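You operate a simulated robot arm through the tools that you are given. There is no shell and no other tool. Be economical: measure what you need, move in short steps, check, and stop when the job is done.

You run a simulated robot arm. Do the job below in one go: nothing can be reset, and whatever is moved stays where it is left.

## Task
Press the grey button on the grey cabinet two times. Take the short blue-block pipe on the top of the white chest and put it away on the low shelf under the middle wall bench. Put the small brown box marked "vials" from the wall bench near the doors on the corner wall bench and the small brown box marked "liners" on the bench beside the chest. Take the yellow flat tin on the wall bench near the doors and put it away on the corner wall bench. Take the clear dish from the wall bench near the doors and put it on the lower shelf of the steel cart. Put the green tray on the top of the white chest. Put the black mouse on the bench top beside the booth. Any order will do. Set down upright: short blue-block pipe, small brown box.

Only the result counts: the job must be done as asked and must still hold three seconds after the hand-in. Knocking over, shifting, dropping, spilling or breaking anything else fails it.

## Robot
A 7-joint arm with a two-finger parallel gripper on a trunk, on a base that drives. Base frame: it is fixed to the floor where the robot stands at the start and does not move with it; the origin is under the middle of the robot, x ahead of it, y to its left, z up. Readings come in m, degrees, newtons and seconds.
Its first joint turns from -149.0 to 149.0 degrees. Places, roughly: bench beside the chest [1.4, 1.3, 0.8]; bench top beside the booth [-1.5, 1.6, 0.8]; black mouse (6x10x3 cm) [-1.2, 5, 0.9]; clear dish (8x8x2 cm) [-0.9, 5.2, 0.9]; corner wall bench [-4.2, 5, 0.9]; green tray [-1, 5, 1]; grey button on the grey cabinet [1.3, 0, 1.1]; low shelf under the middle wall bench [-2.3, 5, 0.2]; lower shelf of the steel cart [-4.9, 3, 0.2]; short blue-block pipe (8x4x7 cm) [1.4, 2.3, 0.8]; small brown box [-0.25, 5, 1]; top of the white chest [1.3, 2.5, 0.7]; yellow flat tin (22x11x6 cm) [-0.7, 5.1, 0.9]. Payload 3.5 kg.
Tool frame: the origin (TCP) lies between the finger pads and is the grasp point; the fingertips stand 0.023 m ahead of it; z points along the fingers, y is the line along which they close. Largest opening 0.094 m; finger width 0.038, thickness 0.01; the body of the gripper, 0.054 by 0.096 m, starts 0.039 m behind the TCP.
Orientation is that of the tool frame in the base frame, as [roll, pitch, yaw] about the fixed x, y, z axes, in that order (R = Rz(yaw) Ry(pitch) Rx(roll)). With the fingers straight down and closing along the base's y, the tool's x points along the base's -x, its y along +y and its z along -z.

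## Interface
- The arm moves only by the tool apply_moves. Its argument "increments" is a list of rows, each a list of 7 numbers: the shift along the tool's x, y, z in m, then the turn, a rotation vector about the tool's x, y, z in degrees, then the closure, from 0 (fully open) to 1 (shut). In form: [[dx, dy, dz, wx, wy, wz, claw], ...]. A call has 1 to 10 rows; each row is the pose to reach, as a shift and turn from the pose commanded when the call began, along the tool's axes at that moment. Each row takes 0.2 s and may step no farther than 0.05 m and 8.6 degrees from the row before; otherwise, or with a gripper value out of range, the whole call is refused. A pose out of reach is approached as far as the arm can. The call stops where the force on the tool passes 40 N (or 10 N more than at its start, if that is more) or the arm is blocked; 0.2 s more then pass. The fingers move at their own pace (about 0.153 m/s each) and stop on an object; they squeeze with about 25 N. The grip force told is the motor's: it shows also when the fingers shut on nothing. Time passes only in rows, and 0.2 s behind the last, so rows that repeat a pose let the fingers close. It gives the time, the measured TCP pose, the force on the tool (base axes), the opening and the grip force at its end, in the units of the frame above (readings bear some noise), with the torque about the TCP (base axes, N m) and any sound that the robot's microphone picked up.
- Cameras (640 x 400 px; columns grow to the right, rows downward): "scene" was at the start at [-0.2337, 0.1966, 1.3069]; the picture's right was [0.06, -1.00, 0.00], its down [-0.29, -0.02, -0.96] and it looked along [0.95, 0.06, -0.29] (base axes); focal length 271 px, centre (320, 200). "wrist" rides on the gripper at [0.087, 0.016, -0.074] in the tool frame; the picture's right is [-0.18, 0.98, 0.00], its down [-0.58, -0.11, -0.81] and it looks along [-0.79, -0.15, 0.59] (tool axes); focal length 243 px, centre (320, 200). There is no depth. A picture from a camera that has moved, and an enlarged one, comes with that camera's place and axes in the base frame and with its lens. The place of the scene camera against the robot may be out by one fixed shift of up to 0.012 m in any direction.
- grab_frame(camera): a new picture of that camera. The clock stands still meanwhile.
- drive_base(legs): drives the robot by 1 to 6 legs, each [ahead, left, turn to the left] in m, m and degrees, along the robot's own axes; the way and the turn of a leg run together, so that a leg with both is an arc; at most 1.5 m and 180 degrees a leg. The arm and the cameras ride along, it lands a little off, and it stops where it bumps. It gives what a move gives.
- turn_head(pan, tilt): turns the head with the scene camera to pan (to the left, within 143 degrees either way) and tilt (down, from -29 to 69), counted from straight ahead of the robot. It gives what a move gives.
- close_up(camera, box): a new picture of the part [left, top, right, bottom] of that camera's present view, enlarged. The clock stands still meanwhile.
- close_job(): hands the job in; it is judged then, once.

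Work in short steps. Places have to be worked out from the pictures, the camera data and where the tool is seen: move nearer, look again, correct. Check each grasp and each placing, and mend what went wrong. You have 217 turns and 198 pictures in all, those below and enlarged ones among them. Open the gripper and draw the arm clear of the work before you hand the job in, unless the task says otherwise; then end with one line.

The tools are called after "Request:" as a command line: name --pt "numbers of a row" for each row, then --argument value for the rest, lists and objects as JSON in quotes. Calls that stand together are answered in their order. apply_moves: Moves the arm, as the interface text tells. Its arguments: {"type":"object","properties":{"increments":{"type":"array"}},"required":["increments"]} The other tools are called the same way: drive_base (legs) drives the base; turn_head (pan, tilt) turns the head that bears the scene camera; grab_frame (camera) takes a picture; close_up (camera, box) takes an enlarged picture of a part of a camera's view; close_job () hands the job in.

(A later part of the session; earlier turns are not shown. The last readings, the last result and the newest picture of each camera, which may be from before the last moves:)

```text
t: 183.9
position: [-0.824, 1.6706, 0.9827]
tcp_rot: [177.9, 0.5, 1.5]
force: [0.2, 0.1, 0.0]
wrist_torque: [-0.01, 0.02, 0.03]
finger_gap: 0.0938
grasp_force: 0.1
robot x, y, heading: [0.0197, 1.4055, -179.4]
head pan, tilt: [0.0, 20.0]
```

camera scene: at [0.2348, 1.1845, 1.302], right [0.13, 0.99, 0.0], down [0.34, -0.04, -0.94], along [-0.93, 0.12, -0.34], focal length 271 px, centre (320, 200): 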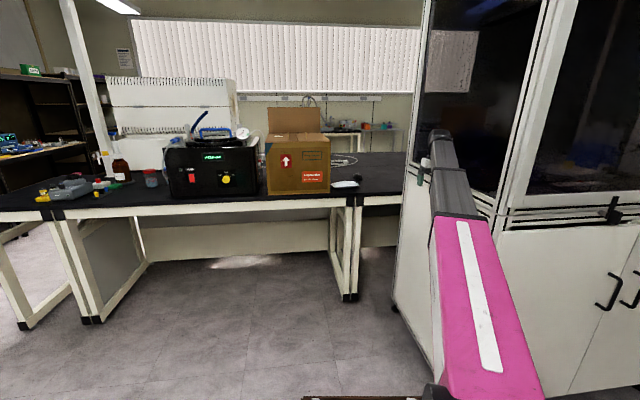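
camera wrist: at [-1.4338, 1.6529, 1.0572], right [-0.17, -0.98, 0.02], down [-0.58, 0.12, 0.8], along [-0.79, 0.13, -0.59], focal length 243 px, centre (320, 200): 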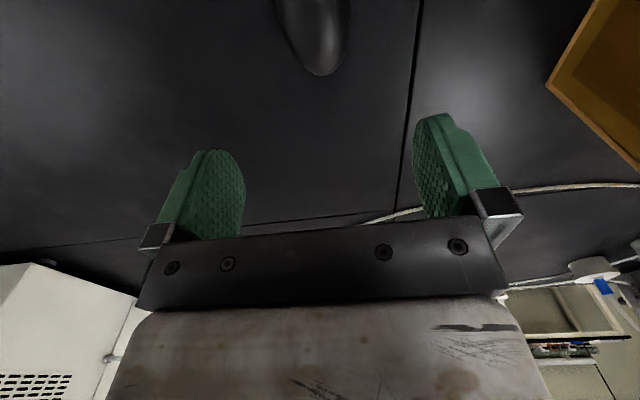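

Free again, no lasting force. Now I retract the arm properly.

Request:
apply_moves --pt "0.025 0.032 0 0 0 0 0" --pt "0.05 0.064 0 0 0 0 0" --pt "0.075 0.096 0 0 0 0 0" --pt "0.1 0.128 0 0 0 0 0" --pt "0.125 0.16 0 0 0 0 0" --pt "0.15 0.192 0 0 0 0 0" --pt "0.175 0.224 0 0 0 0 0" --pt "0.2 0.25 0 1.5 0 0 0"

Request:
grab_frame --camera "scene"

```text
t: 185.7
position: [-0.6141, 1.4264, 0.9901]
tcp_rot: [179.3, 0.4, 1.7]
force: [-0.2, 0.8, -0.6]
wrist_torque: [-0.01, -0.03, 0.02]
finger_gap: 0.0941
grasp_force: 0.0
robot x, y, heading: [0.02, 1.4045, -179.6]
head pan, tilt: [0.0, 20.0]
```

```text
129 pictures are left
camera scene: at [0.262, 1.2157, 1.3022], right [-0.01, 1.0, 0.0], down [0.34, 0.0, -0.94], along [-0.94, -0.01, -0.34], focal length 271 px, centre (320, 200)
```

scene: 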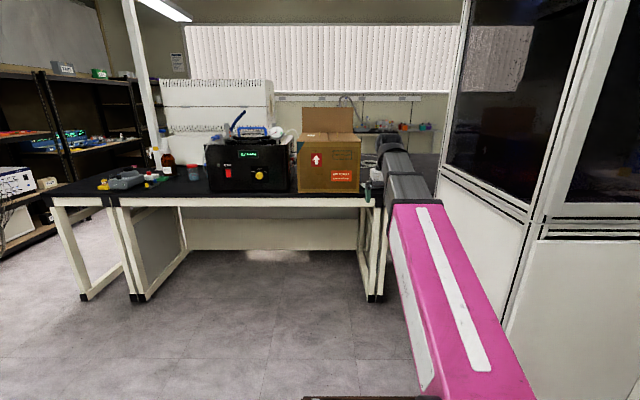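

I back to x≈0.42, clear of the booth, turn to face +y and drive up to y≈3.7.

Request:
drive_base --legs '[[-0.4, 0, 0], [0, 0, -90], [1.4, 0.1, 0], [0.9, 0.4, 0]]'

Request:
turn_head --pan 0 --tilt 20

Request:
grab_frame --camera "scene"

Request:
close_up --camera "scene" --box '[130, 130, 370, 280]'

```text
t: 203.2
position: [-0.1918, 4.3, 0.9904]
tcp_rot: [179.4, 0.4, -86.3]
force: [0.1, -0.4, 0.2]
wrist_torque: [0.0, -0.01, 0.0]
finger_gap: 0.0938
grasp_force: 0.0
robot x, y, heading: [-0.1893, 3.6658, 92.5]
head pan, tilt: [0.0, 20.0]
```

```text
t: 203.8
position: [-0.1915, 4.299, 0.99]
tcp_rot: [179.4, 0.5, -86.3]
force: [-0.3, 0.6, -0.2]
wrist_torque: [0.0, 0.01, -0.01]
finger_gap: 0.0943
grasp_force: 0.0
robot x, y, heading: [-0.1898, 3.6638, 92.3]
head pan, tilt: [0.0, 20.0]
```

```text
128 pictures are left
camera scene: at [-0.3658, 3.4189, 1.3022], right [1.0, 0.05, 0.0], down [0.02, -0.34, -0.94], along [-0.04, 0.94, -0.34], focal length 271 px, centre (320, 200)
```

scene: 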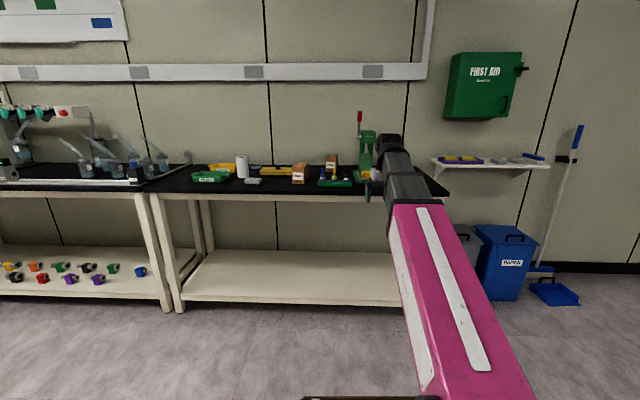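

```text
2.67 times, centred on (250, 205) of scene
camera zoom: at [-0.3658, 3.4189, 1.3022], right [1.0, 0.05, 0.0], down [0.02, -0.34, -0.94], along [-0.04, 0.94, -0.34], focal length 722 px, centre (507, 187)
```

zoom: 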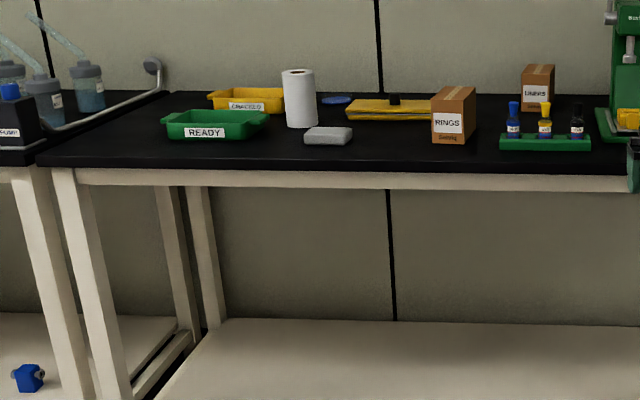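

A flat bluish disc near [-0.9, 5.26] is likely the clear dish. LINERS stands at about [-0.37, 5.28], behind a bottle rack. I correct heading and drive in front of it.

Request:
drive_base --legs '[[0.5, 0.17, -2.3]]'

Request:
turn_head --pan -5 --tilt 30

Request:
close_up --camera "scene" --box '[200, 80, 440, 230]'

Request:
grab_frame --camera "wrist"

```text
t: 206.8
position: [-0.3542, 4.792, 0.9899]
tcp_rot: [179.4, 0.4, -88.3]
force: [1.1, 0.4, 0.2]
wrist_torque: [0.02, -0.02, -0.01]
finger_gap: 0.0937
grasp_force: 0.0
robot x, y, heading: [-0.3747, 4.1544, 90.6]
head pan, tilt: [0.0, 20.0]
```

```text
t: 207.5
position: [-0.3551, 4.7912, 0.9894]
tcp_rot: [179.5, 0.5, -88.2]
force: [-0.1, -0.9, -0.7]
wrist_torque: [-0.02, 0.01, -0.03]
finger_gap: 0.094
grasp_force: 0.0
robot x, y, heading: [-0.3742, 4.1539, 90.8]
head pan, tilt: [-5.0, 30.0]
```

```text
2.67 times, centred on (320, 155) of scene
camera zoom: at [-0.5518, 3.9143, 1.2862], right [1.0, -0.08, 0.0], down [-0.04, -0.5, -0.87], along [0.07, 0.86, -0.5], focal length 722 px, centre (320, 320)
```

zoom: 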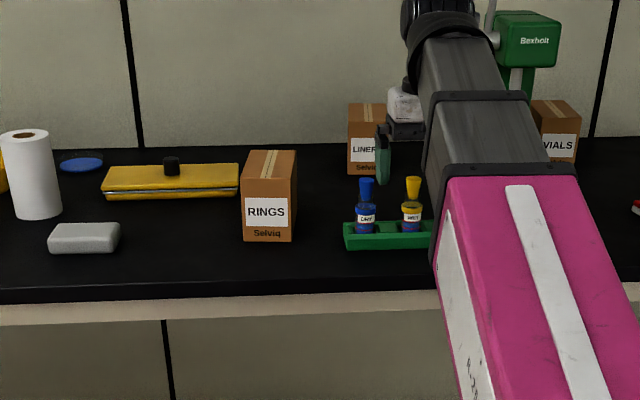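

```text
125 pictures are left
camera wrist: at [-0.368, 4.7051, 1.0639], right [-0.99, 0.15, 0.01], down [0.1, 0.58, 0.81], along [0.12, 0.8, -0.59], focal length 243 px, centre (320, 200)
```

wrist: 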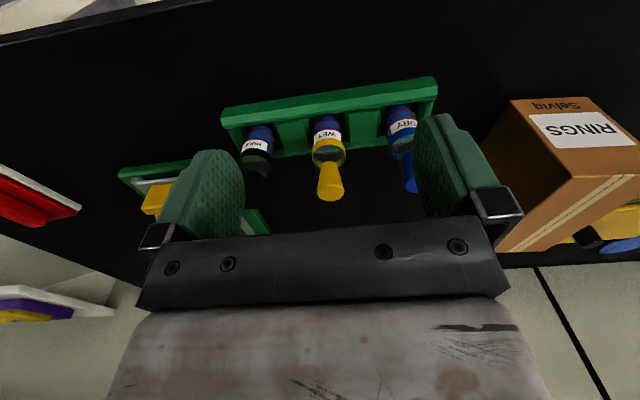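

LINERS' front is at y≈5.16, x≈-0.40…-0.33, top z≈0.96. I raise the hand to 1.04 and drive 0.12 m nearer.

Request:
apply_moves --pt "-0.03 0 -0.02 0 0 1 0" --pt "-0.06 0 -0.05 0 0 1.7 0"

Request:
drive_base --legs '[[0.11, 0, -0.6]]'

Request:
grab_frame --camera "wrist"

Request:
close_up --camera "scene" --box '[280, 60, 440, 160]'

```text
t: 208.3
position: [-0.3571, 4.8535, 1.0429]
tcp_rot: [179.5, 0.8, -89.8]
force: [1.9, 5.3, -10.0]
wrist_torque: [0.55, -0.12, -0.02]
finger_gap: 0.0941
grasp_force: 0.0
robot x, y, heading: [-0.3749, 4.1572, 90.4]
head pan, tilt: [-5.0, 30.0]
stopped in row 2: the force on the tool passed its limit at 42 N (the readings are from after the stop); the commanded pose is now the measured one
```

```text
t: 209.5
position: [-0.3497, 4.9646, 1.0428]
tcp_rot: [179.5, 0.8, -90.5]
force: [0.0, 9.0, -22.3]
wrist_torque: [1.27, -0.63, -0.3]
finger_gap: 0.0941
grasp_force: 0.0
robot x, y, heading: [-0.3752, 4.2652, 89.7]
head pan, tilt: [-5.0, 30.0]
```

```text
124 pictures are left
camera wrist: at [-0.3668, 4.8773, 1.1161], right [-0.98, 0.19, 0.01], down [0.12, 0.57, 0.81], along [0.15, 0.8, -0.58], focal length 243 px, centre (320, 200)
```

wrist: 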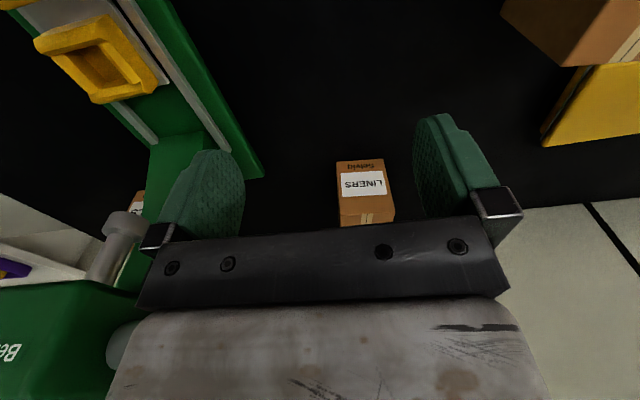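

```text
4.00 times, centred on (360, 110) of scene
camera zoom: at [-0.5552, 4.0268, 1.2861], right [1.0, -0.09, 0.0], down [-0.04, -0.5, -0.87], along [0.08, 0.86, -0.5], focal length 1083 px, centre (160, 560)
```

zoom: 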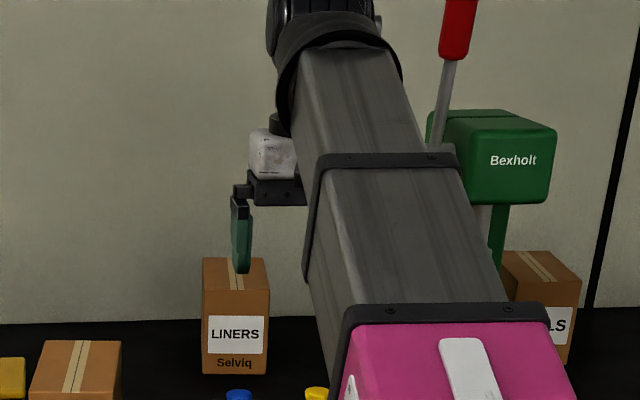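

LINERS is centred near x=-0.370, front y≈5.17, width 74 mm, top z≈0.955. I extend over it at height.

Request:
apply_moves --pt "-0.045 0.005 0.0 0 0 0 0" --pt "-0.09 0.01 0 0 0 0 0" --pt "-0.135 0.015 0 0 0 0 0" --pt "-0.18 0.018 0 0 0 0 0" --pt "-0.22 0.018 0.01 0 0 0 0" --pt "-0.245 0.018 0.03 0 0 0 0"

Request:
grab_frame --camera "wrist"

Request:
close_up --camera "scene" --box '[280, 60, 440, 160]'

```text
t: 210.9
position: [-0.3682, 5.2099, 1.0163]
tcp_rot: [179.5, 0.9, -90.4]
force: [-0.3, -0.6, -0.3]
wrist_torque: [0.0, 0.02, 0.02]
finger_gap: 0.094
grasp_force: 0.1
robot x, y, heading: [-0.3771, 4.2643, 89.9]
head pan, tilt: [-5.0, 30.0]
```

```text
122 pictures are left
camera wrist: at [-0.3845, 5.1233, 1.0898], right [-0.98, 0.19, 0.01], down [0.12, 0.57, 0.81], along [0.15, 0.8, -0.58], focal length 243 px, centre (320, 200)
```

wrist: 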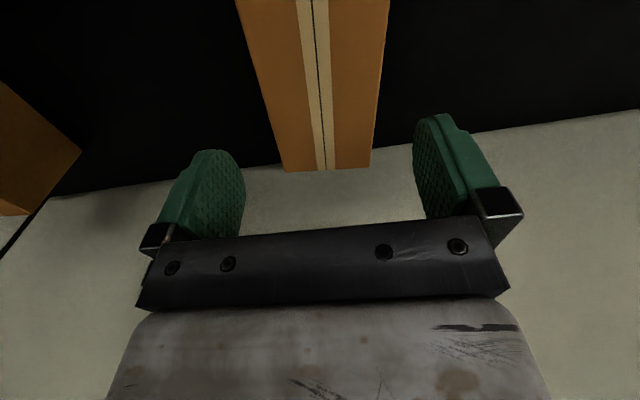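

```text
4.00 times, centred on (360, 110) of scene
camera zoom: at [-0.5552, 4.0268, 1.2861], right [1.0, -0.09, 0.0], down [-0.04, -0.5, -0.87], along [0.08, 0.86, -0.5], focal length 1083 px, centre (160, 560)
```

zoom: 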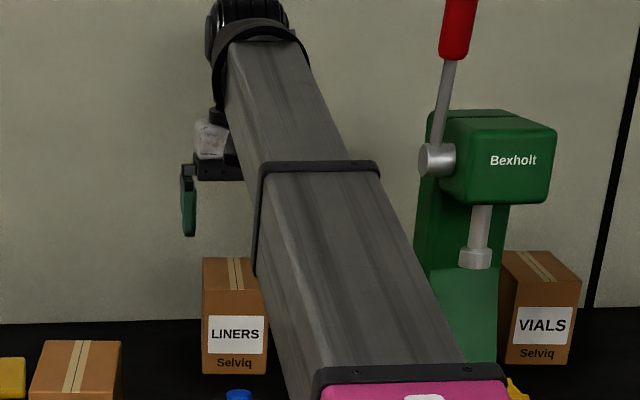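

The box is turned by about 6°, centred at [-0.369, 5.214]. I yaw 5.5° to match, descend to z≈0.93 and close.

Request:
apply_moves --pt "0 0 0 0 0 5.5 0" --pt "-0.003 0.0 0.03 0 0 5.5 0" --pt "-0.003 0.0 0.06 0 0 5.5 0" --pt "-0.003 0.0 0.085 0 0 5.5 0" --pt "-0.003 0.0 0.085 0 0 5.5 0.3" --pt "-0.003 0.0 0.085 0 0 5.5 0.7" --pt "-0.003 0.0 0.085 0 0 5.5 1"

Request:
grab_frame --camera "wrist"

```text
t: 212.5
position: [-0.3682, 5.2142, 0.9308]
tcp_rot: [179.4, 0.8, -95.9]
force: [0.2, -2.0, 1.9]
wrist_torque: [-0.11, -0.14, -0.1]
finger_gap: 0.07
grasp_force: 24.7
robot x, y, heading: [-0.3761, 4.2637, 89.7]
head pan, tilt: [-5.0, 30.0]
```

```text
120 pictures are left
camera wrist: at [-0.3935, 5.1288, 1.0046], right [-0.96, 0.29, 0.01], down [0.18, 0.56, 0.81], along [0.23, 0.78, -0.58], focal length 243 px, centre (320, 200)
```

wrist: 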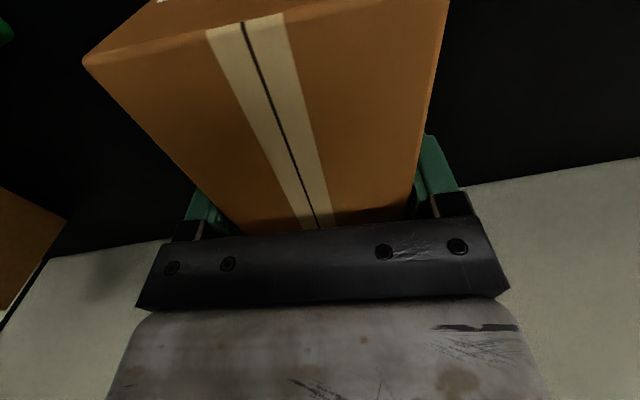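

Gripped at 70 mm. I lift straight up to clear the bottles and check.

Request:
apply_moves --pt "0 0 -0.03 0 0 0 1" --pt "0 0 -0.06 0 0 0 1" --pt "0 0 -0.09 0 0 0 1" --pt "0 0 -0.115 0 0 0 1"

Request:
grab_frame --camera "scene"

```text
t: 213.5
position: [-0.3662, 5.2113, 1.0455]
tcp_rot: [179.4, 0.7, -96.0]
force: [0.5, -0.4, -1.9]
wrist_torque: [0.01, -0.04, -0.01]
finger_gap: 0.07
grasp_force: 25.5
robot x, y, heading: [-0.3765, 4.2653, 90.1]
head pan, tilt: [-5.0, 30.0]
```

```text
119 pictures are left
camera scene: at [-0.5552, 4.0269, 1.2861], right [1.0, -0.09, 0.0], down [-0.04, -0.5, -0.87], along [0.08, 0.86, -0.5], focal length 271 px, centre (320, 200)
```

scene: 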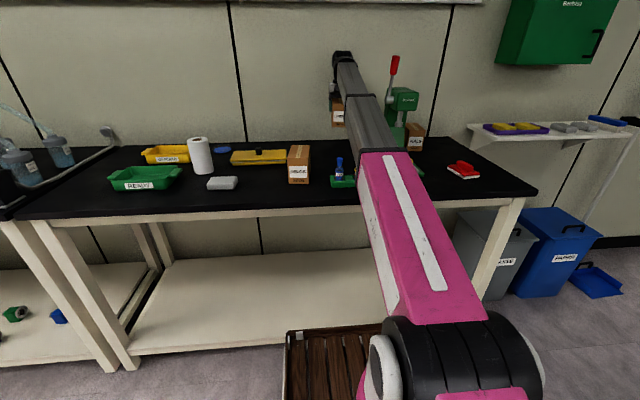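

The box is held clear. I back off 0.6 m, then draw the arm in.

Request:
drive_base --legs '[[-0.6, 0, 0]]'

Request:
apply_moves --pt "0.04 0 0.01 0 0 0 1" --pt "0.08 0 0.02 0 0 0 1" --pt "0.12 0 0.03 0 0 0 1" --pt "0.16 0 0.05 0 0 0 1" --pt "0.2 0 0.06 0 0 0 1" --pt "0.24 0 0.07 0 0 0 1" --pt "0.27 0 0.07 0 0 0 1"

```text
t: 216.9
position: [-0.3711, 4.6205, 1.046]
tcp_rot: [179.4, 0.8, -95.7]
force: [0.0, -0.3, -1.7]
wrist_torque: [0.06, -0.01, -0.01]
finger_gap: 0.0697
grasp_force: 25.1
robot x, y, heading: [-0.373, 3.674, 89.9]
head pan, tilt: [-5.0, 30.0]
```

```text
t: 218.5
position: [-0.3983, 4.3512, 0.9697]
tcp_rot: [179.4, 0.8, -95.6]
force: [0.4, -0.3, -2.4]
wrist_torque: [0.06, -0.02, -0.01]
finger_gap: 0.0701
grasp_force: 24.6
robot x, y, heading: [-0.3749, 3.6753, 90.0]
head pan, tilt: [-5.0, 30.0]
```

Now to the bench beside the chest: turn to heading 0, go to x≈0.3, strafe down to y≈1.3 and look.

Request:
drive_base --legs '[[0, 0, -90], [0.67, 0, 0], [0, -1.2, 0], [0, -1.2, 0]]'

Request:
turn_head --pan 10 --tilt 30

Request:
grab_frame --camera "scene"

Request:
grab_frame --camera "wrist"

```text
t: 237.4
position: [0.9667, 1.2897, 0.9706]
tcp_rot: [179.4, 0.7, 174.7]
force: [-0.3, 0.2, -2.6]
wrist_torque: [0.04, -0.04, -0.02]
finger_gap: 0.0698
grasp_force: 24.9
robot x, y, heading: [0.2894, 1.2648, 0.5]
head pan, tilt: [-5.0, 30.0]
```

```text
t: 238.2
position: [0.9669, 1.2898, 0.9698]
tcp_rot: [179.4, 0.8, 174.6]
force: [0.0, 0.2, -0.8]
wrist_torque: [0.0, -0.03, 0.02]
finger_gap: 0.0698
grasp_force: 24.6
robot x, y, heading: [0.2888, 1.265, 0.5]
head pan, tilt: [10.0, 30.0]
```

```text
118 pictures are left
camera scene: at [0.0489, 1.4682, 1.2861], right [0.18, -0.98, 0.0], down [-0.49, -0.09, -0.87], along [0.85, 0.16, -0.5], focal length 271 px, centre (320, 200)
```

scene: 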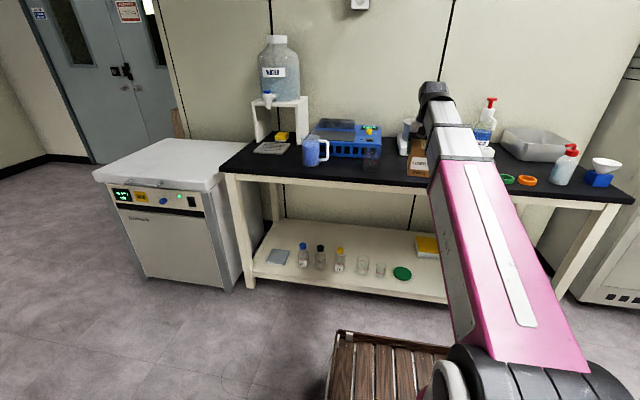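

```text
117 pictures are left
camera wrist: at [0.8808, 1.3146, 1.0446], right [0.28, 0.96, 0.01], down [0.56, -0.17, 0.81], along [0.78, -0.22, -0.58], focal length 243 px, centre (320, 200)
```

wrist: 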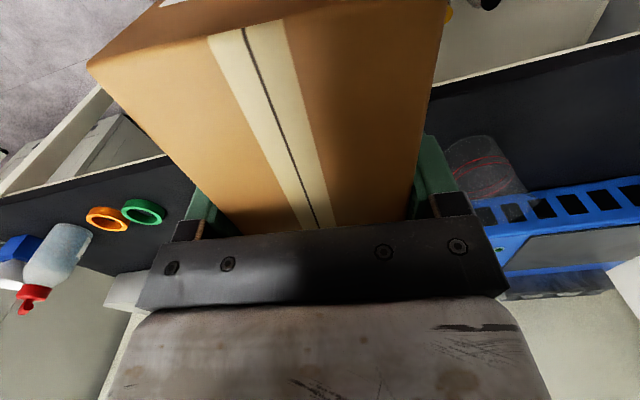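

The front-left part of the bench top, around [1.19, 1.93], is free (mug at y≈1.73, grey plate at x≥1.3). I strafe left 0.66 m and check.

Request:
drive_base --legs '[[0.03, 0.65, -0.5]]'

Request:
grab_frame --camera "scene"

Request:
grab_frame --camera "wrist"

```text
t: 241.8
position: [0.9937, 1.9375, 0.9707]
tcp_rot: [179.3, 0.8, 174.2]
force: [-0.2, -0.5, -1.4]
wrist_torque: [-0.01, 0.02, 0.01]
finger_gap: 0.0701
grasp_force: 25.4
robot x, y, heading: [0.3154, 1.9122, 0.1]
head pan, tilt: [10.0, 30.0]
```

```text
116 pictures are left
camera scene: at [0.0774, 2.122, 1.2861], right [0.17, -0.98, 0.0], down [-0.49, -0.09, -0.87], along [0.85, 0.15, -0.5], focal length 271 px, centre (320, 200)
```

scene: 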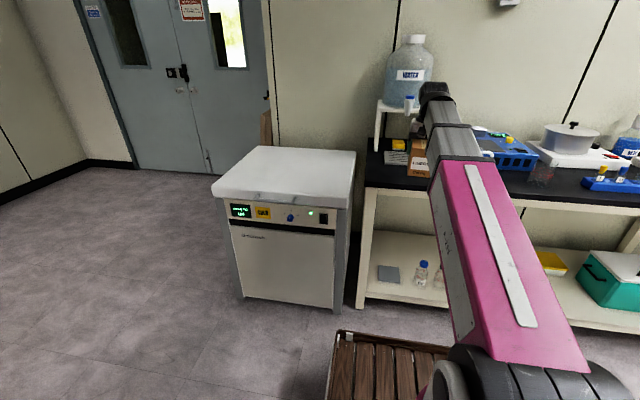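

```text
115 pictures are left
camera wrist: at [0.9082, 1.9623, 1.0446], right [0.28, 0.96, 0.01], down [0.56, -0.17, 0.81], along [0.78, -0.22, -0.58], focal length 243 px, centre (320, 200)
```

wrist: 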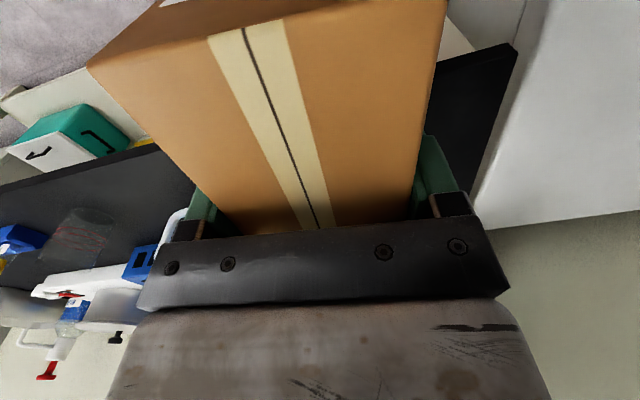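

The bench corner is at [1.06, 2.105]. I extend over [1.19, 1.935] and lower to just above the top.

Request:
apply_moves --pt "-0.045 0.005 0 0 0 0 1" --pt "-0.09 0.01 0 0 0 0 1" --pt "-0.135 0.014 0 0 0 0 1" --pt "-0.175 0.018 0 0 0 0 1" --pt "-0.195 0.02 0.02 0 0 0 1" --pt "-0.195 0.02 0.05 0 0 0 1" --pt "-0.195 0.02 0.07 0 0 0 1"

Request:
grab_frame --camera "wrist"

Request:
close_up --camera "scene" --box '[340, 80, 500, 180]'

```text
t: 243.4
position: [1.1902, 1.9399, 0.9042]
tcp_rot: [179.5, 0.9, 174.3]
force: [-0.2, 0.4, -1.9]
wrist_torque: [0.01, 0.0, 0.0]
finger_gap: 0.0696
grasp_force: 24.8
robot x, y, heading: [0.3166, 1.9174, 0.2]
head pan, tilt: [10.0, 30.0]
```

```text
114 pictures are left
camera wrist: at [1.105, 1.9638, 0.9779], right [0.28, 0.96, 0.01], down [0.56, -0.17, 0.81], along [0.78, -0.22, -0.58], focal length 243 px, centre (320, 200)
```

wrist: 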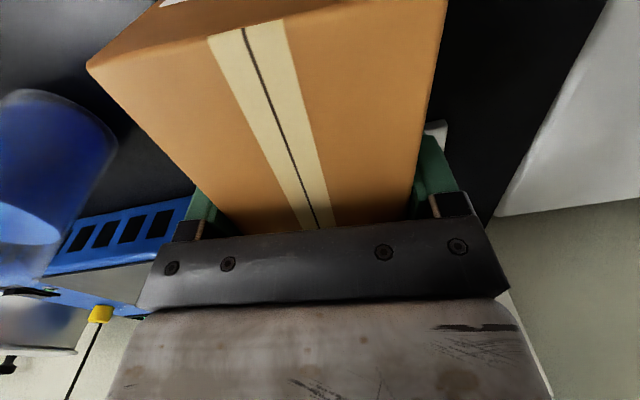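

```text
4.00 times, centred on (420, 130) of scene
camera zoom: at [0.0774, 2.1221, 1.2862], right [0.17, -0.98, 0.0], down [-0.49, -0.09, -0.87], along [0.85, 0.15, -0.5], focal length 1083 px, centre (-80, 480)
```

zoom: 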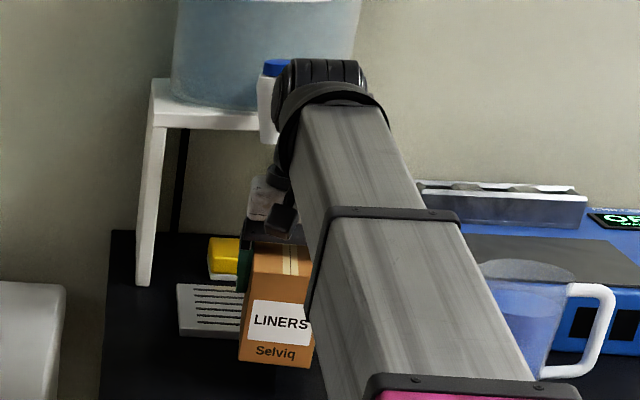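

The plate's front edge is at x≈1.29, clear of the box. I probe down in small steps.

Request:
apply_moves --pt "0 0 0.01 0 0 0 1" --pt "0 0 0.018 0 0 0 1" --pt "0 0 0.023 0 0 0 1" --pt "0 0 0.028 0 0 0 1" --pt "0 0 0.033 0 0 0 1" --pt "0 0 0.038 0 0 0 1" --pt "0 0 0.042 0 0 0 1" --pt "0 0 0.046 0 0 0 1"

```text
t: 245.2
position: [1.192, 1.9383, 0.857]
tcp_rot: [179.5, 0.7, 174.2]
force: [0.2, 1.0, 22.1]
wrist_torque: [-0.76, 0.13, -0.02]
finger_gap: 0.0699
grasp_force: 24.9
robot x, y, heading: [0.3147, 1.9195, 0.2]
head pan, tilt: [10.0, 30.0]
```

Contact at 22 N. I ease, open, and rise.

Request:
apply_moves --pt "0 0 -0.001 0 0 0 1" --pt "0 0 -0.001 0 0 0 0.5" --pt "0 0 -0.001 0 0 0 0" --pt "0 0 -0.001 0 0 0 0" --pt "0 0 -0.03 0 0 0 0" --pt "0 0 -0.07 0 0 0 0" --pt "0 0 -0.11 0 0 0 0" --pt "0 0 -0.13 0 0 0 0"

Request:
grab_frame --camera "wrist"

```text
t: 247.0
position: [1.1906, 1.9387, 0.9893]
tcp_rot: [179.4, 0.8, 174.2]
force: [-1.0, 0.8, -0.4]
wrist_torque: [-0.01, -0.03, -0.03]
finger_gap: 0.0941
grasp_force: 0.1
robot x, y, heading: [0.3176, 1.916, 0.3]
head pan, tilt: [10.0, 30.0]
```

```text
112 pictures are left
camera wrist: at [1.1042, 1.9638, 1.063], right [0.28, 0.96, 0.01], down [0.56, -0.17, 0.81], along [0.78, -0.22, -0.58], focal length 243 px, centre (320, 200)
```

wrist: 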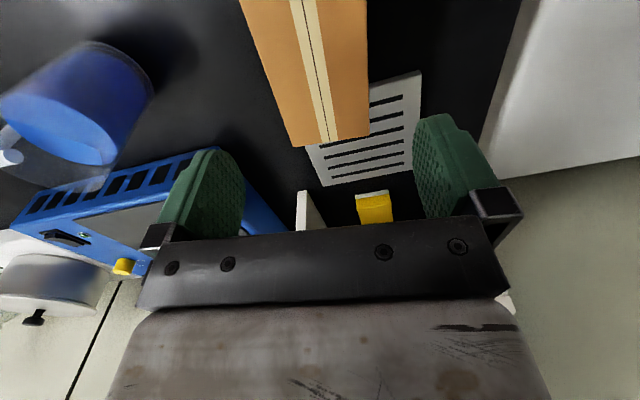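

The box was released; I check it stands level and off the plate after retracting the arm.

Request:
apply_moves --pt "0.045 0 0 0 0 0 0" --pt "0.09 0 0 0 0 0 0" --pt "0.135 0 0 0 0 0 0" --pt "0.18 0 0 0 0 0 0" --pt "0.21 0 0 0 0 0 0"

Request:
drive_base --legs '[[-0.05, 0.35, 0]]'

Request:
turn_head --pan -15 --tilt 25

Request:
close_up --camera "scene" --box '[200, 110, 360, 210]'

```text
t: 248.2
position: [0.9796, 1.9584, 0.9852]
tcp_rot: [179.5, 0.9, 174.1]
force: [-0.8, 0.0, -0.5]
wrist_torque: [0.01, 0.01, -0.01]
finger_gap: 0.094
grasp_force: 0.0
robot x, y, heading: [0.3136, 1.9159, 0.4]
head pan, tilt: [10.0, 30.0]
```

```text
t: 250.5
position: [0.9303, 2.311, 0.9854]
tcp_rot: [179.4, 0.8, 174.0]
force: [0.4, 0.7, 0.0]
wrist_torque: [0.01, 0.01, -0.01]
finger_gap: 0.094
grasp_force: 0.0
robot x, y, heading: [0.2648, 2.2693, -0.1]
head pan, tilt: [10.0, 30.0]
```

```text
t: 251.4
position: [0.931, 2.3117, 0.9851]
tcp_rot: [179.4, 0.8, 174.1]
force: [0.2, -0.4, 0.5]
wrist_torque: [-0.02, -0.02, -0.02]
finger_gap: 0.0939
grasp_force: 0.0
robot x, y, heading: [0.2639, 2.2681, 0.1]
head pan, tilt: [-15.0, 25.0]
```

```text
4.00 times, centred on (280, 160) of scene
camera zoom: at [0.0271, 2.4359, 1.2941], right [-0.26, -0.97, 0.0], down [-0.41, 0.11, -0.91], along [0.88, -0.23, -0.42], focal length 1083 px, centre (480, 360)
```

zoom: 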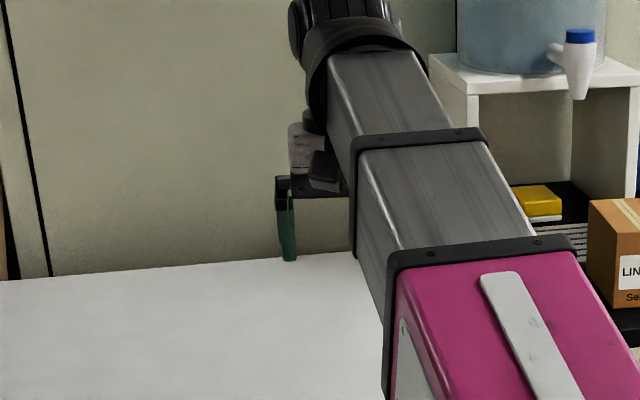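

LINERS stands level and clear. Next the green tray: I drive back to the near-doors bench, in front of the tray.

Request:
drive_base --legs '[[0, 0, 90], [1.4, 0, 0], [0.38, 0, 0], [0, 1.3, 0]]'

Request:
turn_head --pan 0 --tilt 30

Request:
close_up --camera "scene" --box '[240, 80, 480, 230]'

Request:
grab_frame --camera "wrist"

```text
t: 270.3
position: [-1.167, 4.616, 0.9853]
tcp_rot: [179.4, 0.8, -91.8]
force: [0.1, 0.7, 1.3]
wrist_torque: [-0.01, 0.0, 0.01]
finger_gap: 0.0937
grasp_force: 0.1
robot x, y, heading: [-1.0764, 3.9562, 94.2]
head pan, tilt: [-15.0, 25.0]
```

```text
t: 271.1
position: [-1.1667, 4.6146, 0.9849]
tcp_rot: [179.4, 0.9, -91.8]
force: [0.0, -0.1, -0.5]
wrist_torque: [0.0, 0.0, 0.05]
finger_gap: 0.094
grasp_force: 0.1
robot x, y, heading: [-1.0789, 3.9562, 94.1]
head pan, tilt: [0.0, 30.0]
```

```text
2.67 times, centred on (360, 155) of scene
camera zoom: at [-1.2464, 3.703, 1.2862], right [1.0, 0.07, 0.0], down [0.04, -0.5, -0.87], along [-0.06, 0.86, -0.5], focal length 722 px, centre (213, 320)
```

zoom: 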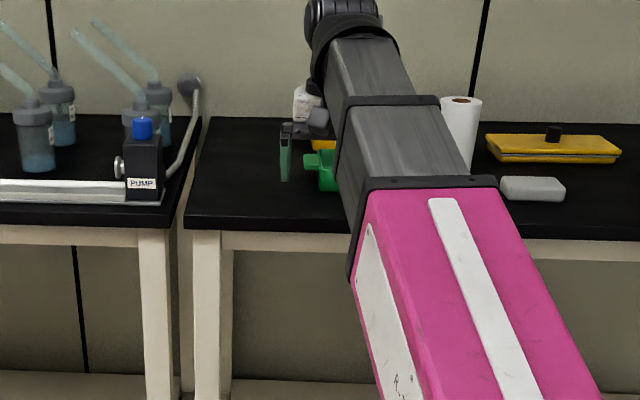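

```text
109 pictures are left
camera wrist: at [-1.1852, 4.5289, 1.0588], right [-0.98, 0.21, 0.01], down [0.14, 0.57, 0.81], along [0.17, 0.8, -0.58], focal length 243 px, centre (320, 200)
```

wrist: 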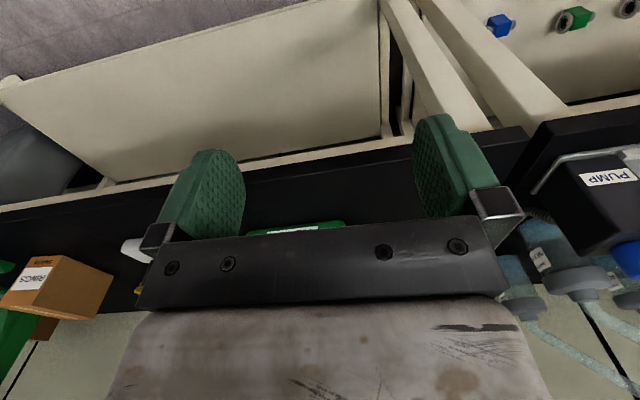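

Heading is 4° off and I'm a bit far; I correct and approach for a better look at the tray.

Request:
drive_base --legs '[[0.2, 0.0, -4.1]]'

Request:
grab_frame --camera "wrist"

```text
t: 272.6
position: [-1.1277, 4.8174, 0.9853]
tcp_rot: [179.5, 0.8, -95.7]
force: [0.1, 0.5, -0.7]
wrist_torque: [-0.01, -0.03, -0.01]
finger_gap: 0.0941
grasp_force: 0.1
robot x, y, heading: [-1.0857, 4.1534, 90.1]
head pan, tilt: [0.0, 30.0]
```

```text
108 pictures are left
camera wrist: at [-1.1532, 4.7318, 1.0588], right [-0.96, 0.28, 0.01], down [0.17, 0.56, 0.81], along [0.22, 0.78, -0.58], focal length 243 px, centre (320, 200)
```

wrist: 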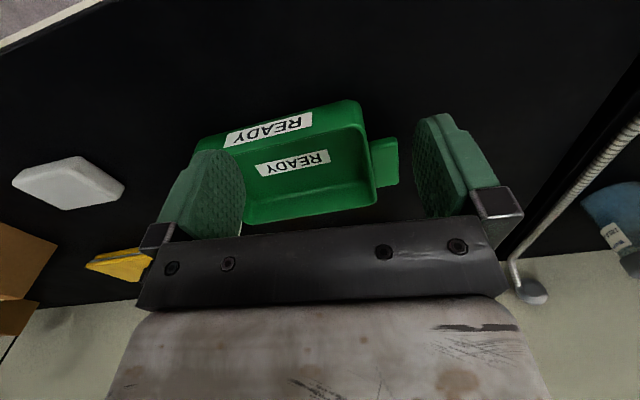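

The tray body spans x≈-1.153…-1.02, y≈4.85…4.96, rim z≈0.91. I'll grip the middle of its front wall, so I yaw the tool to close along y above that point.

Request:
apply_moves --pt "0 0 0 0 0 8.4 0" --pt "0 0 0 0 0 16.8 0" --pt "-0.01 -0.01 0 0 0 25.2 0" --pt "-0.02 -0.02 0 0 0 33.6 0" --pt "-0.034 -0.037 0 0 0 42 0" --pt "-0.034 -0.037 0 0 0 50.4 0" --pt "-0.034 -0.037 0 0 0 58.8 0" --pt "-0.034 -0.037 0 0 0 67.2 0" --pt "-0.034 -0.037 0 0 0 75.6 0" --pt "-0.034 -0.037 0 0 0 84 0"

Request:
grab_frame --camera "wrist"

Request:
close_up --camera "scene" --box '[280, 80, 440, 180]'

```text
t: 274.8
position: [-1.0885, 4.8464, 0.9858]
tcp_rot: [179.2, -0.5, -179.9]
force: [0.0, 0.9, 0.4]
wrist_torque: [-0.01, -0.01, 0.01]
finger_gap: 0.0939
grasp_force: 0.0
robot x, y, heading: [-1.0848, 4.1483, 90.3]
head pan, tilt: [0.0, 30.0]
```

```text
107 pictures are left
camera wrist: at [-1.175, 4.8623, 1.0608], right [0.18, 0.98, 0.01], down [0.59, -0.12, 0.8], along [0.79, -0.14, -0.6], focal length 243 px, centre (320, 200)
```

wrist: 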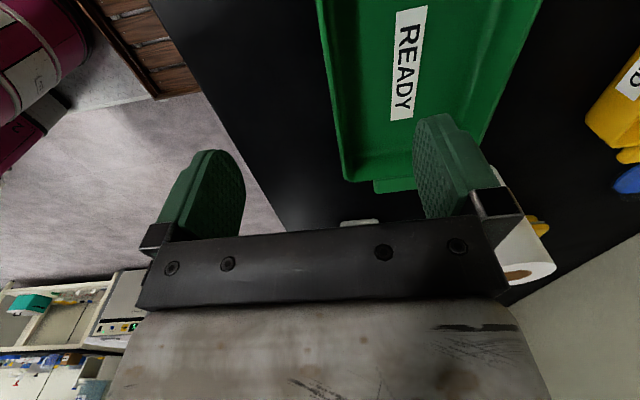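

```text
4.00 times, centred on (360, 130) of scene
camera zoom: at [-1.2705, 3.9123, 1.2861], right [1.0, 0.0, 0.0], down [0.0, -0.5, -0.87], along [0.0, 0.87, -0.5], focal length 1083 px, centre (160, 480)
```

zoom: 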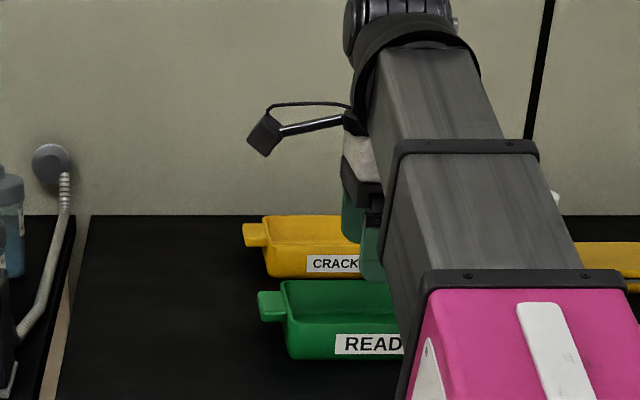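

The front wall is at y≈4.855, tray centre x≈-1.078. I shift, descend straddling the wall and close.

Request:
apply_moves --pt "-0.01 0.012 0.02 0 0 0 0" --pt "-0.01 0.012 0.05 0 0 0 0" --pt "-0.01 0.012 0.07 0 0 0 0" --pt "-0.01 0.012 0.08 0 0 0 0" --pt "-0.01 0.012 0.087 0 0 0 0"

Request:
grab_frame --camera "wrist"

```text
t: 276.0
position: [-1.0793, 4.8594, 0.8988]
tcp_rot: [179.0, -0.5, -179.6]
force: [0.4, -0.3, 0.3]
wrist_torque: [-0.01, 0.01, 0.02]
finger_gap: 0.0942
grasp_force: 0.1
robot x, y, heading: [-1.0824, 4.1506, 90.1]
head pan, tilt: [0.0, 30.0]
```

```text
105 pictures are left
camera wrist: at [-1.1659, 4.8751, 0.974], right [0.18, 0.98, 0.01], down [0.59, -0.12, 0.8], along [0.79, -0.14, -0.6], focal length 243 px, centre (320, 200)
```

wrist: 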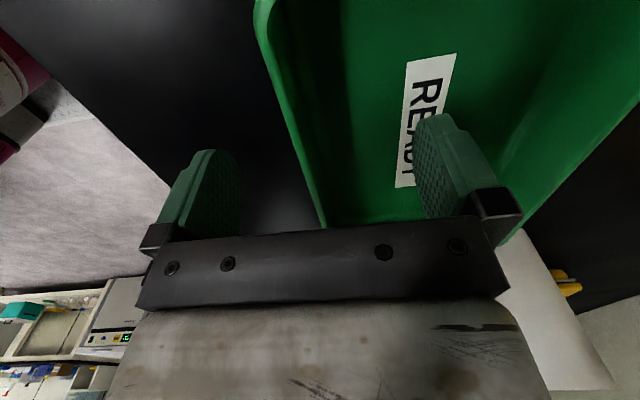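

The wall is between the fingers. I close and check the grip.

Request:
apply_moves --pt "0 0 0 0 0 0 0.4" --pt "0 0 0 0 0 0 0.8" --pt "0 0 0 0 0 0 1" --pt "0 0 0 0 0 0 1" --pt "0 0 -0.01 0 0 0 1" --pt "0 0 -0.02 0 0 0 1"

Request:
grab_frame --camera "wrist"

Request:
close_up --camera "scene" --box '[280, 80, 440, 180]'

```text
t: 277.4
position: [-1.0802, 4.8598, 0.9185]
tcp_rot: [179.1, -0.5, -179.8]
force: [-0.8, 0.4, -1.5]
wrist_torque: [-0.09, 0.06, -0.02]
finger_gap: 0.0035
grasp_force: 25.4
robot x, y, heading: [-1.0852, 4.154, 90.0]
head pan, tilt: [0.0, 30.0]
```

```text
104 pictures are left
camera wrist: at [-1.166, 4.8752, 0.9947], right [0.18, 0.98, 0.01], down [0.59, -0.12, 0.8], along [0.79, -0.14, -0.6], focal length 243 px, centre (320, 200)
```

wrist: 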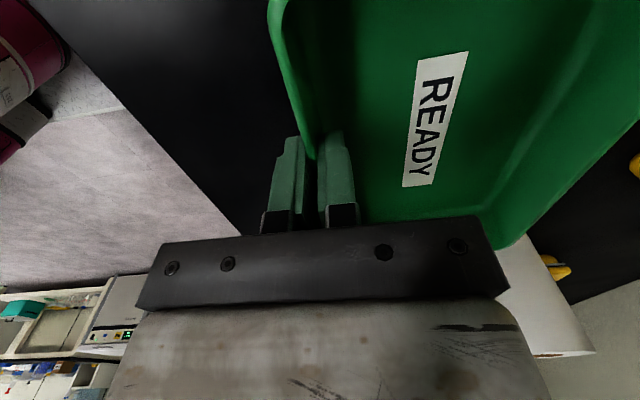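

```text
4.00 times, centred on (360, 130) of scene
camera zoom: at [-1.2705, 3.9123, 1.2861], right [1.0, 0.0, 0.0], down [0.0, -0.5, -0.87], along [0.0, 0.87, -0.5], focal length 1083 px, centre (160, 480)
```

zoom: 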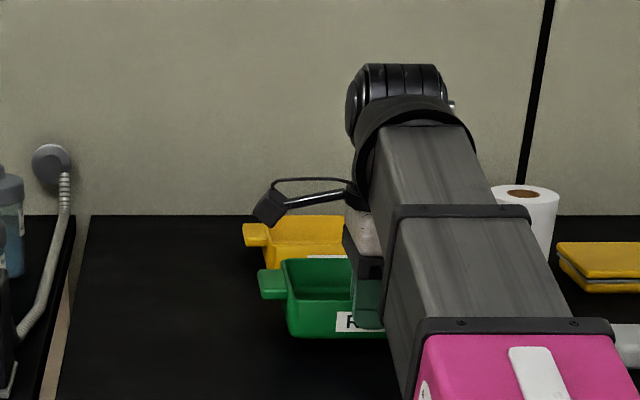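

Held level. I lift and back the base away.

Request:
apply_moves --pt "0 0 -0.03 0 0 0 1" --pt "0 0 -0.06 0 0 0 1" --pt "0 0 -0.08 0 0 0 1"

Request:
drive_base --legs '[[-0.15, -0.3, 0], [-0.3, -0.1, 0]]'

Request:
grab_frame --camera "wrist"

```text
t: 278.2
position: [-1.0795, 4.8584, 0.9984]
tcp_rot: [179.1, -0.6, -179.7]
force: [0.0, 0.7, -1.1]
wrist_torque: [-0.07, 0.01, -0.02]
finger_gap: 0.0033
grasp_force: 24.9
robot x, y, heading: [-1.0841, 4.151, 90.2]
head pan, tilt: [0.0, 30.0]
```

```text
t: 282.1
position: [-0.6775, 4.411, 0.9979]
tcp_rot: [179.2, -0.5, -179.7]
force: [0.2, 0.2, -0.1]
wrist_torque: [-0.04, 0.04, -0.02]
finger_gap: 0.0035
grasp_force: 25.1
robot x, y, heading: [-0.6814, 3.7042, 90.2]
head pan, tilt: [0.0, 30.0]
```

```text
102 pictures are left
camera wrist: at [-0.7645, 4.4262, 1.0738], right [0.18, 0.98, 0.01], down [0.59, -0.12, 0.8], along [0.79, -0.13, -0.6], focal length 243 px, centre (320, 200)
```

wrist: 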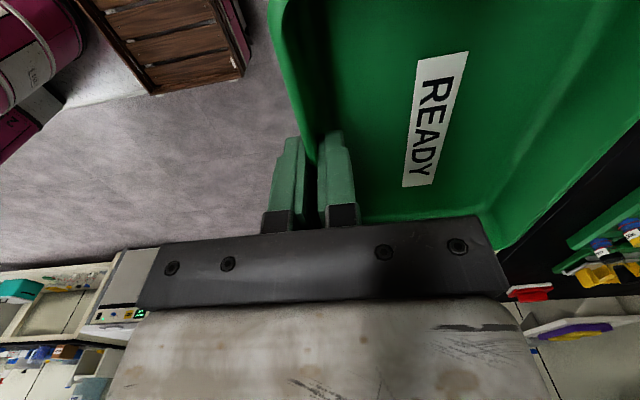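

Tray held. I drive to the chest: heading 0, x≈0.32, y≈2.5.

Request:
drive_base --legs '[[0, 0, -90], [1.0, 0, 0], [0, -1.2, 0]]'

Request:
turn_head --pan 0 --tilt 30

Request:
grab_frame --camera "scene"

```text
t: 296.7
position: [1.0087, 2.5043, 0.9981]
tcp_rot: [179.1, -0.5, 90.0]
force: [0.4, -0.7, -1.4]
wrist_torque: [-0.01, 0.08, 0.03]
finger_gap: 0.0037
grasp_force: 25.9
robot x, y, heading: [0.3045, 2.5137, -0.0]
head pan, tilt: [0.0, 30.0]
```

```text
t: 297.3
position: [1.0072, 2.5037, 0.9973]
tcp_rot: [179.0, -0.4, 90.1]
force: [0.8, 0.1, -1.8]
wrist_torque: [0.03, 0.07, 0.01]
finger_gap: 0.0034
grasp_force: 25.7
robot x, y, heading: [0.299, 2.5143, -0.2]
head pan, tilt: [0.0, 30.0]
```

```text
101 pictures are left
camera scene: at [0.065, 2.7044, 1.2861], right [0.0, -1.0, 0.0], down [-0.5, 0.0, -0.87], along [0.87, 0.0, -0.5], focal length 271 px, centre (320, 200)
```

scene: 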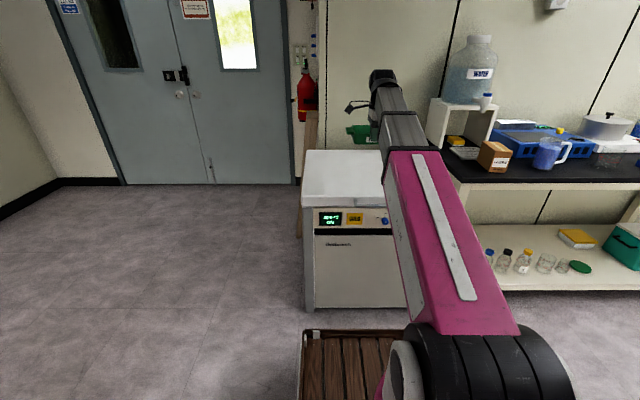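

Chest top spans y≈2.15–2.77. I extend so the tray comes over its middle and lower near the surface.

Request:
apply_moves --pt "0 0.045 0 0 0 0 1" --pt "0 0.09 0 0 0 0 1" --pt "-0.01 0.135 0 0 0 0 1" --pt "-0.02 0.18 0.01 0 0 0 1" --pt "-0.02 0.22 0.03 0 0 0 1" --pt "-0.02 0.245 0.06 0 0 0 1" --pt "-0.02 0.245 0.1 0 0 0 1" --pt "-0.02 0.245 0.14 0 0 0 1" --pt "-0.02 0.245 0.17 0 0 0 1"

Request:
grab_frame --camera "wrist"

Request:
close_up --camera "scene" --box '[280, 100, 440, 200]'

```text
t: 299.3
position: [1.2539, 2.4864, 0.8296]
tcp_rot: [179.2, -0.6, 89.9]
force: [0.9, -0.4, -0.9]
wrist_torque: [0.03, 0.04, 0.0]
finger_gap: 0.0035
grasp_force: 25.4
robot x, y, heading: [0.2994, 2.5141, -0.1]
head pan, tilt: [0.0, 30.0]
```

```text
100 pictures are left
camera wrist: at [1.2688, 2.5726, 0.9057], right [0.98, -0.18, 0.01], down [-0.12, -0.59, 0.8], along [-0.14, -0.79, -0.6], focal length 243 px, centre (320, 200)
```

wrist: 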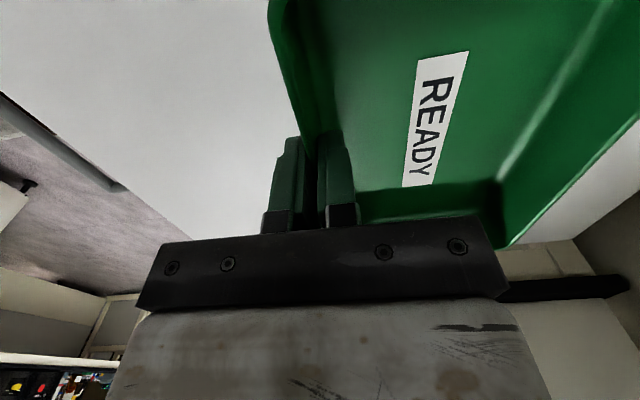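

```text
4.00 times, centred on (360, 150) of scene
camera zoom: at [0.0651, 2.7044, 1.2862], right [0.0, -1.0, 0.0], down [-0.5, 0.0, -0.87], along [0.87, 0.0, -0.5], focal length 1083 px, centre (160, 400)
```

zoom: 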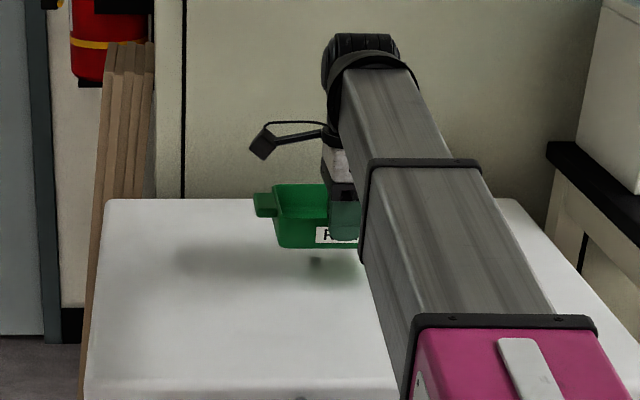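

Over the chest, a few centimetres up. I probe down.

Request:
apply_moves --pt "0 0 0.01 0 0 0 1" --pt "0 0 0.018 0 0 0 1" --pt "0 0 0.023 0 0 0 1" --pt "0 0 0.028 0 0 0 1" --pt "0 0 0.033 0 0 0 1" --pt "0 0 0.037 0 0 0 1"

```text
t: 300.7
position: [1.2554, 2.4854, 0.7946]
tcp_rot: [179.2, -0.4, 90.0]
force: [0.4, -0.5, -1.1]
wrist_torque: [-0.02, 0.05, 0.01]
finger_gap: 0.0034
grasp_force: 25.0
robot x, y, heading: [0.2964, 2.5153, -0.2]
head pan, tilt: [0.0, 30.0]
```

No contact yet; a little further.

Request:
apply_moves --pt "0 0 0.004 0 0 0 1" --pt "0 0 0.008 0 0 0 1" --pt "0 0 0.012 0 0 0 1" --pt "0 0 0.015 0 0 0 1" --pt "0 0 0.018 0 0 0 1"

Request:
close_up --camera "scene" --box '[310, 120, 406, 180]'

```text
t: 301.9
position: [1.2562, 2.486, 0.7786]
tcp_rot: [179.1, -0.5, 90.1]
force: [1.2, 0.8, 14.6]
wrist_torque: [-0.41, 0.06, -0.01]
finger_gap: 0.0036
grasp_force: 25.3
robot x, y, heading: [0.2975, 2.5154, -0.4]
head pan, tilt: [0.0, 30.0]
```

```text
6.67 times, centred on (358, 150) of scene
camera zoom: at [0.0646, 2.7045, 1.2861], right [0.0, -1.0, 0.0], down [-0.5, 0.0, -0.87], along [0.87, 0.0, -0.5], focal length 1805 px, centre (67, 533)
```

zoom: 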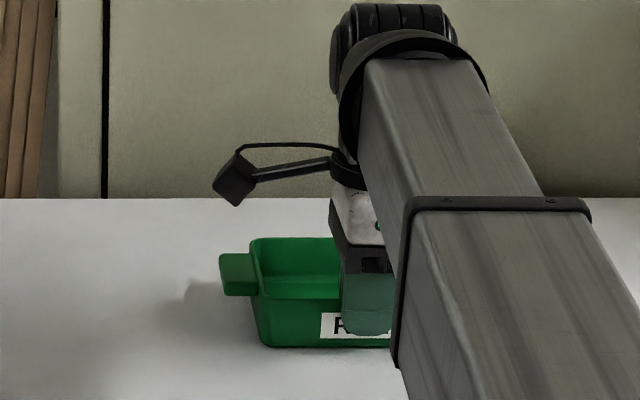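

The tray rests on the chest (15 N). I ease, open and rise.

Request:
apply_moves --pt "0 0 -0.001 0 0 0 0.95" --pt "0 0 -0.001 0 0 0 0.7" --pt "0 0 -0.001 0 0 0 0.4" --pt "0 0 -0.001 0 0 0 0.4" --pt "0 0 -0.03 0 0 0 0.4" --pt "0 0 -0.07 0 0 0 0.4" --pt "0 0 -0.11 0 0 0 0.4" --pt "0 0 -0.16 0 0 0 0.2" --pt "0 0 -0.21 0 0 0 0"

Request:
grab_frame --camera "wrist"

```text
t: 303.9
position: [1.2532, 2.484, 0.9863]
tcp_rot: [179.2, -0.5, 90.0]
force: [-0.2, 0.9, 0.2]
wrist_torque: [-0.01, 0.03, 0.0]
finger_gap: 0.094
grasp_force: 0.0
robot x, y, heading: [0.301, 2.5143, -0.3]
head pan, tilt: [0.0, 30.0]
```

```text
97 pictures are left
camera wrist: at [1.2679, 2.5703, 1.0623], right [0.98, -0.18, 0.01], down [-0.12, -0.59, 0.8], along [-0.14, -0.79, -0.6], focal length 243 px, centre (320, 200)
```

wrist: 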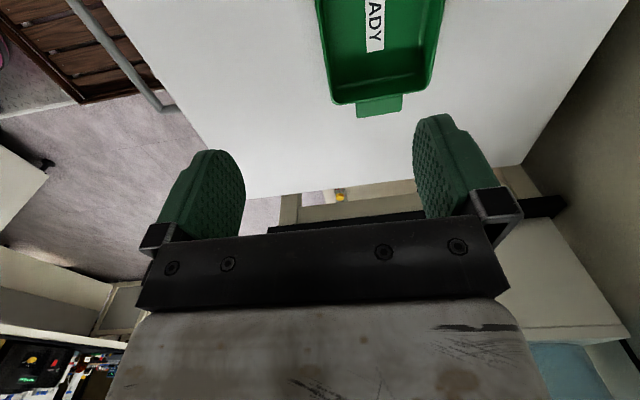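

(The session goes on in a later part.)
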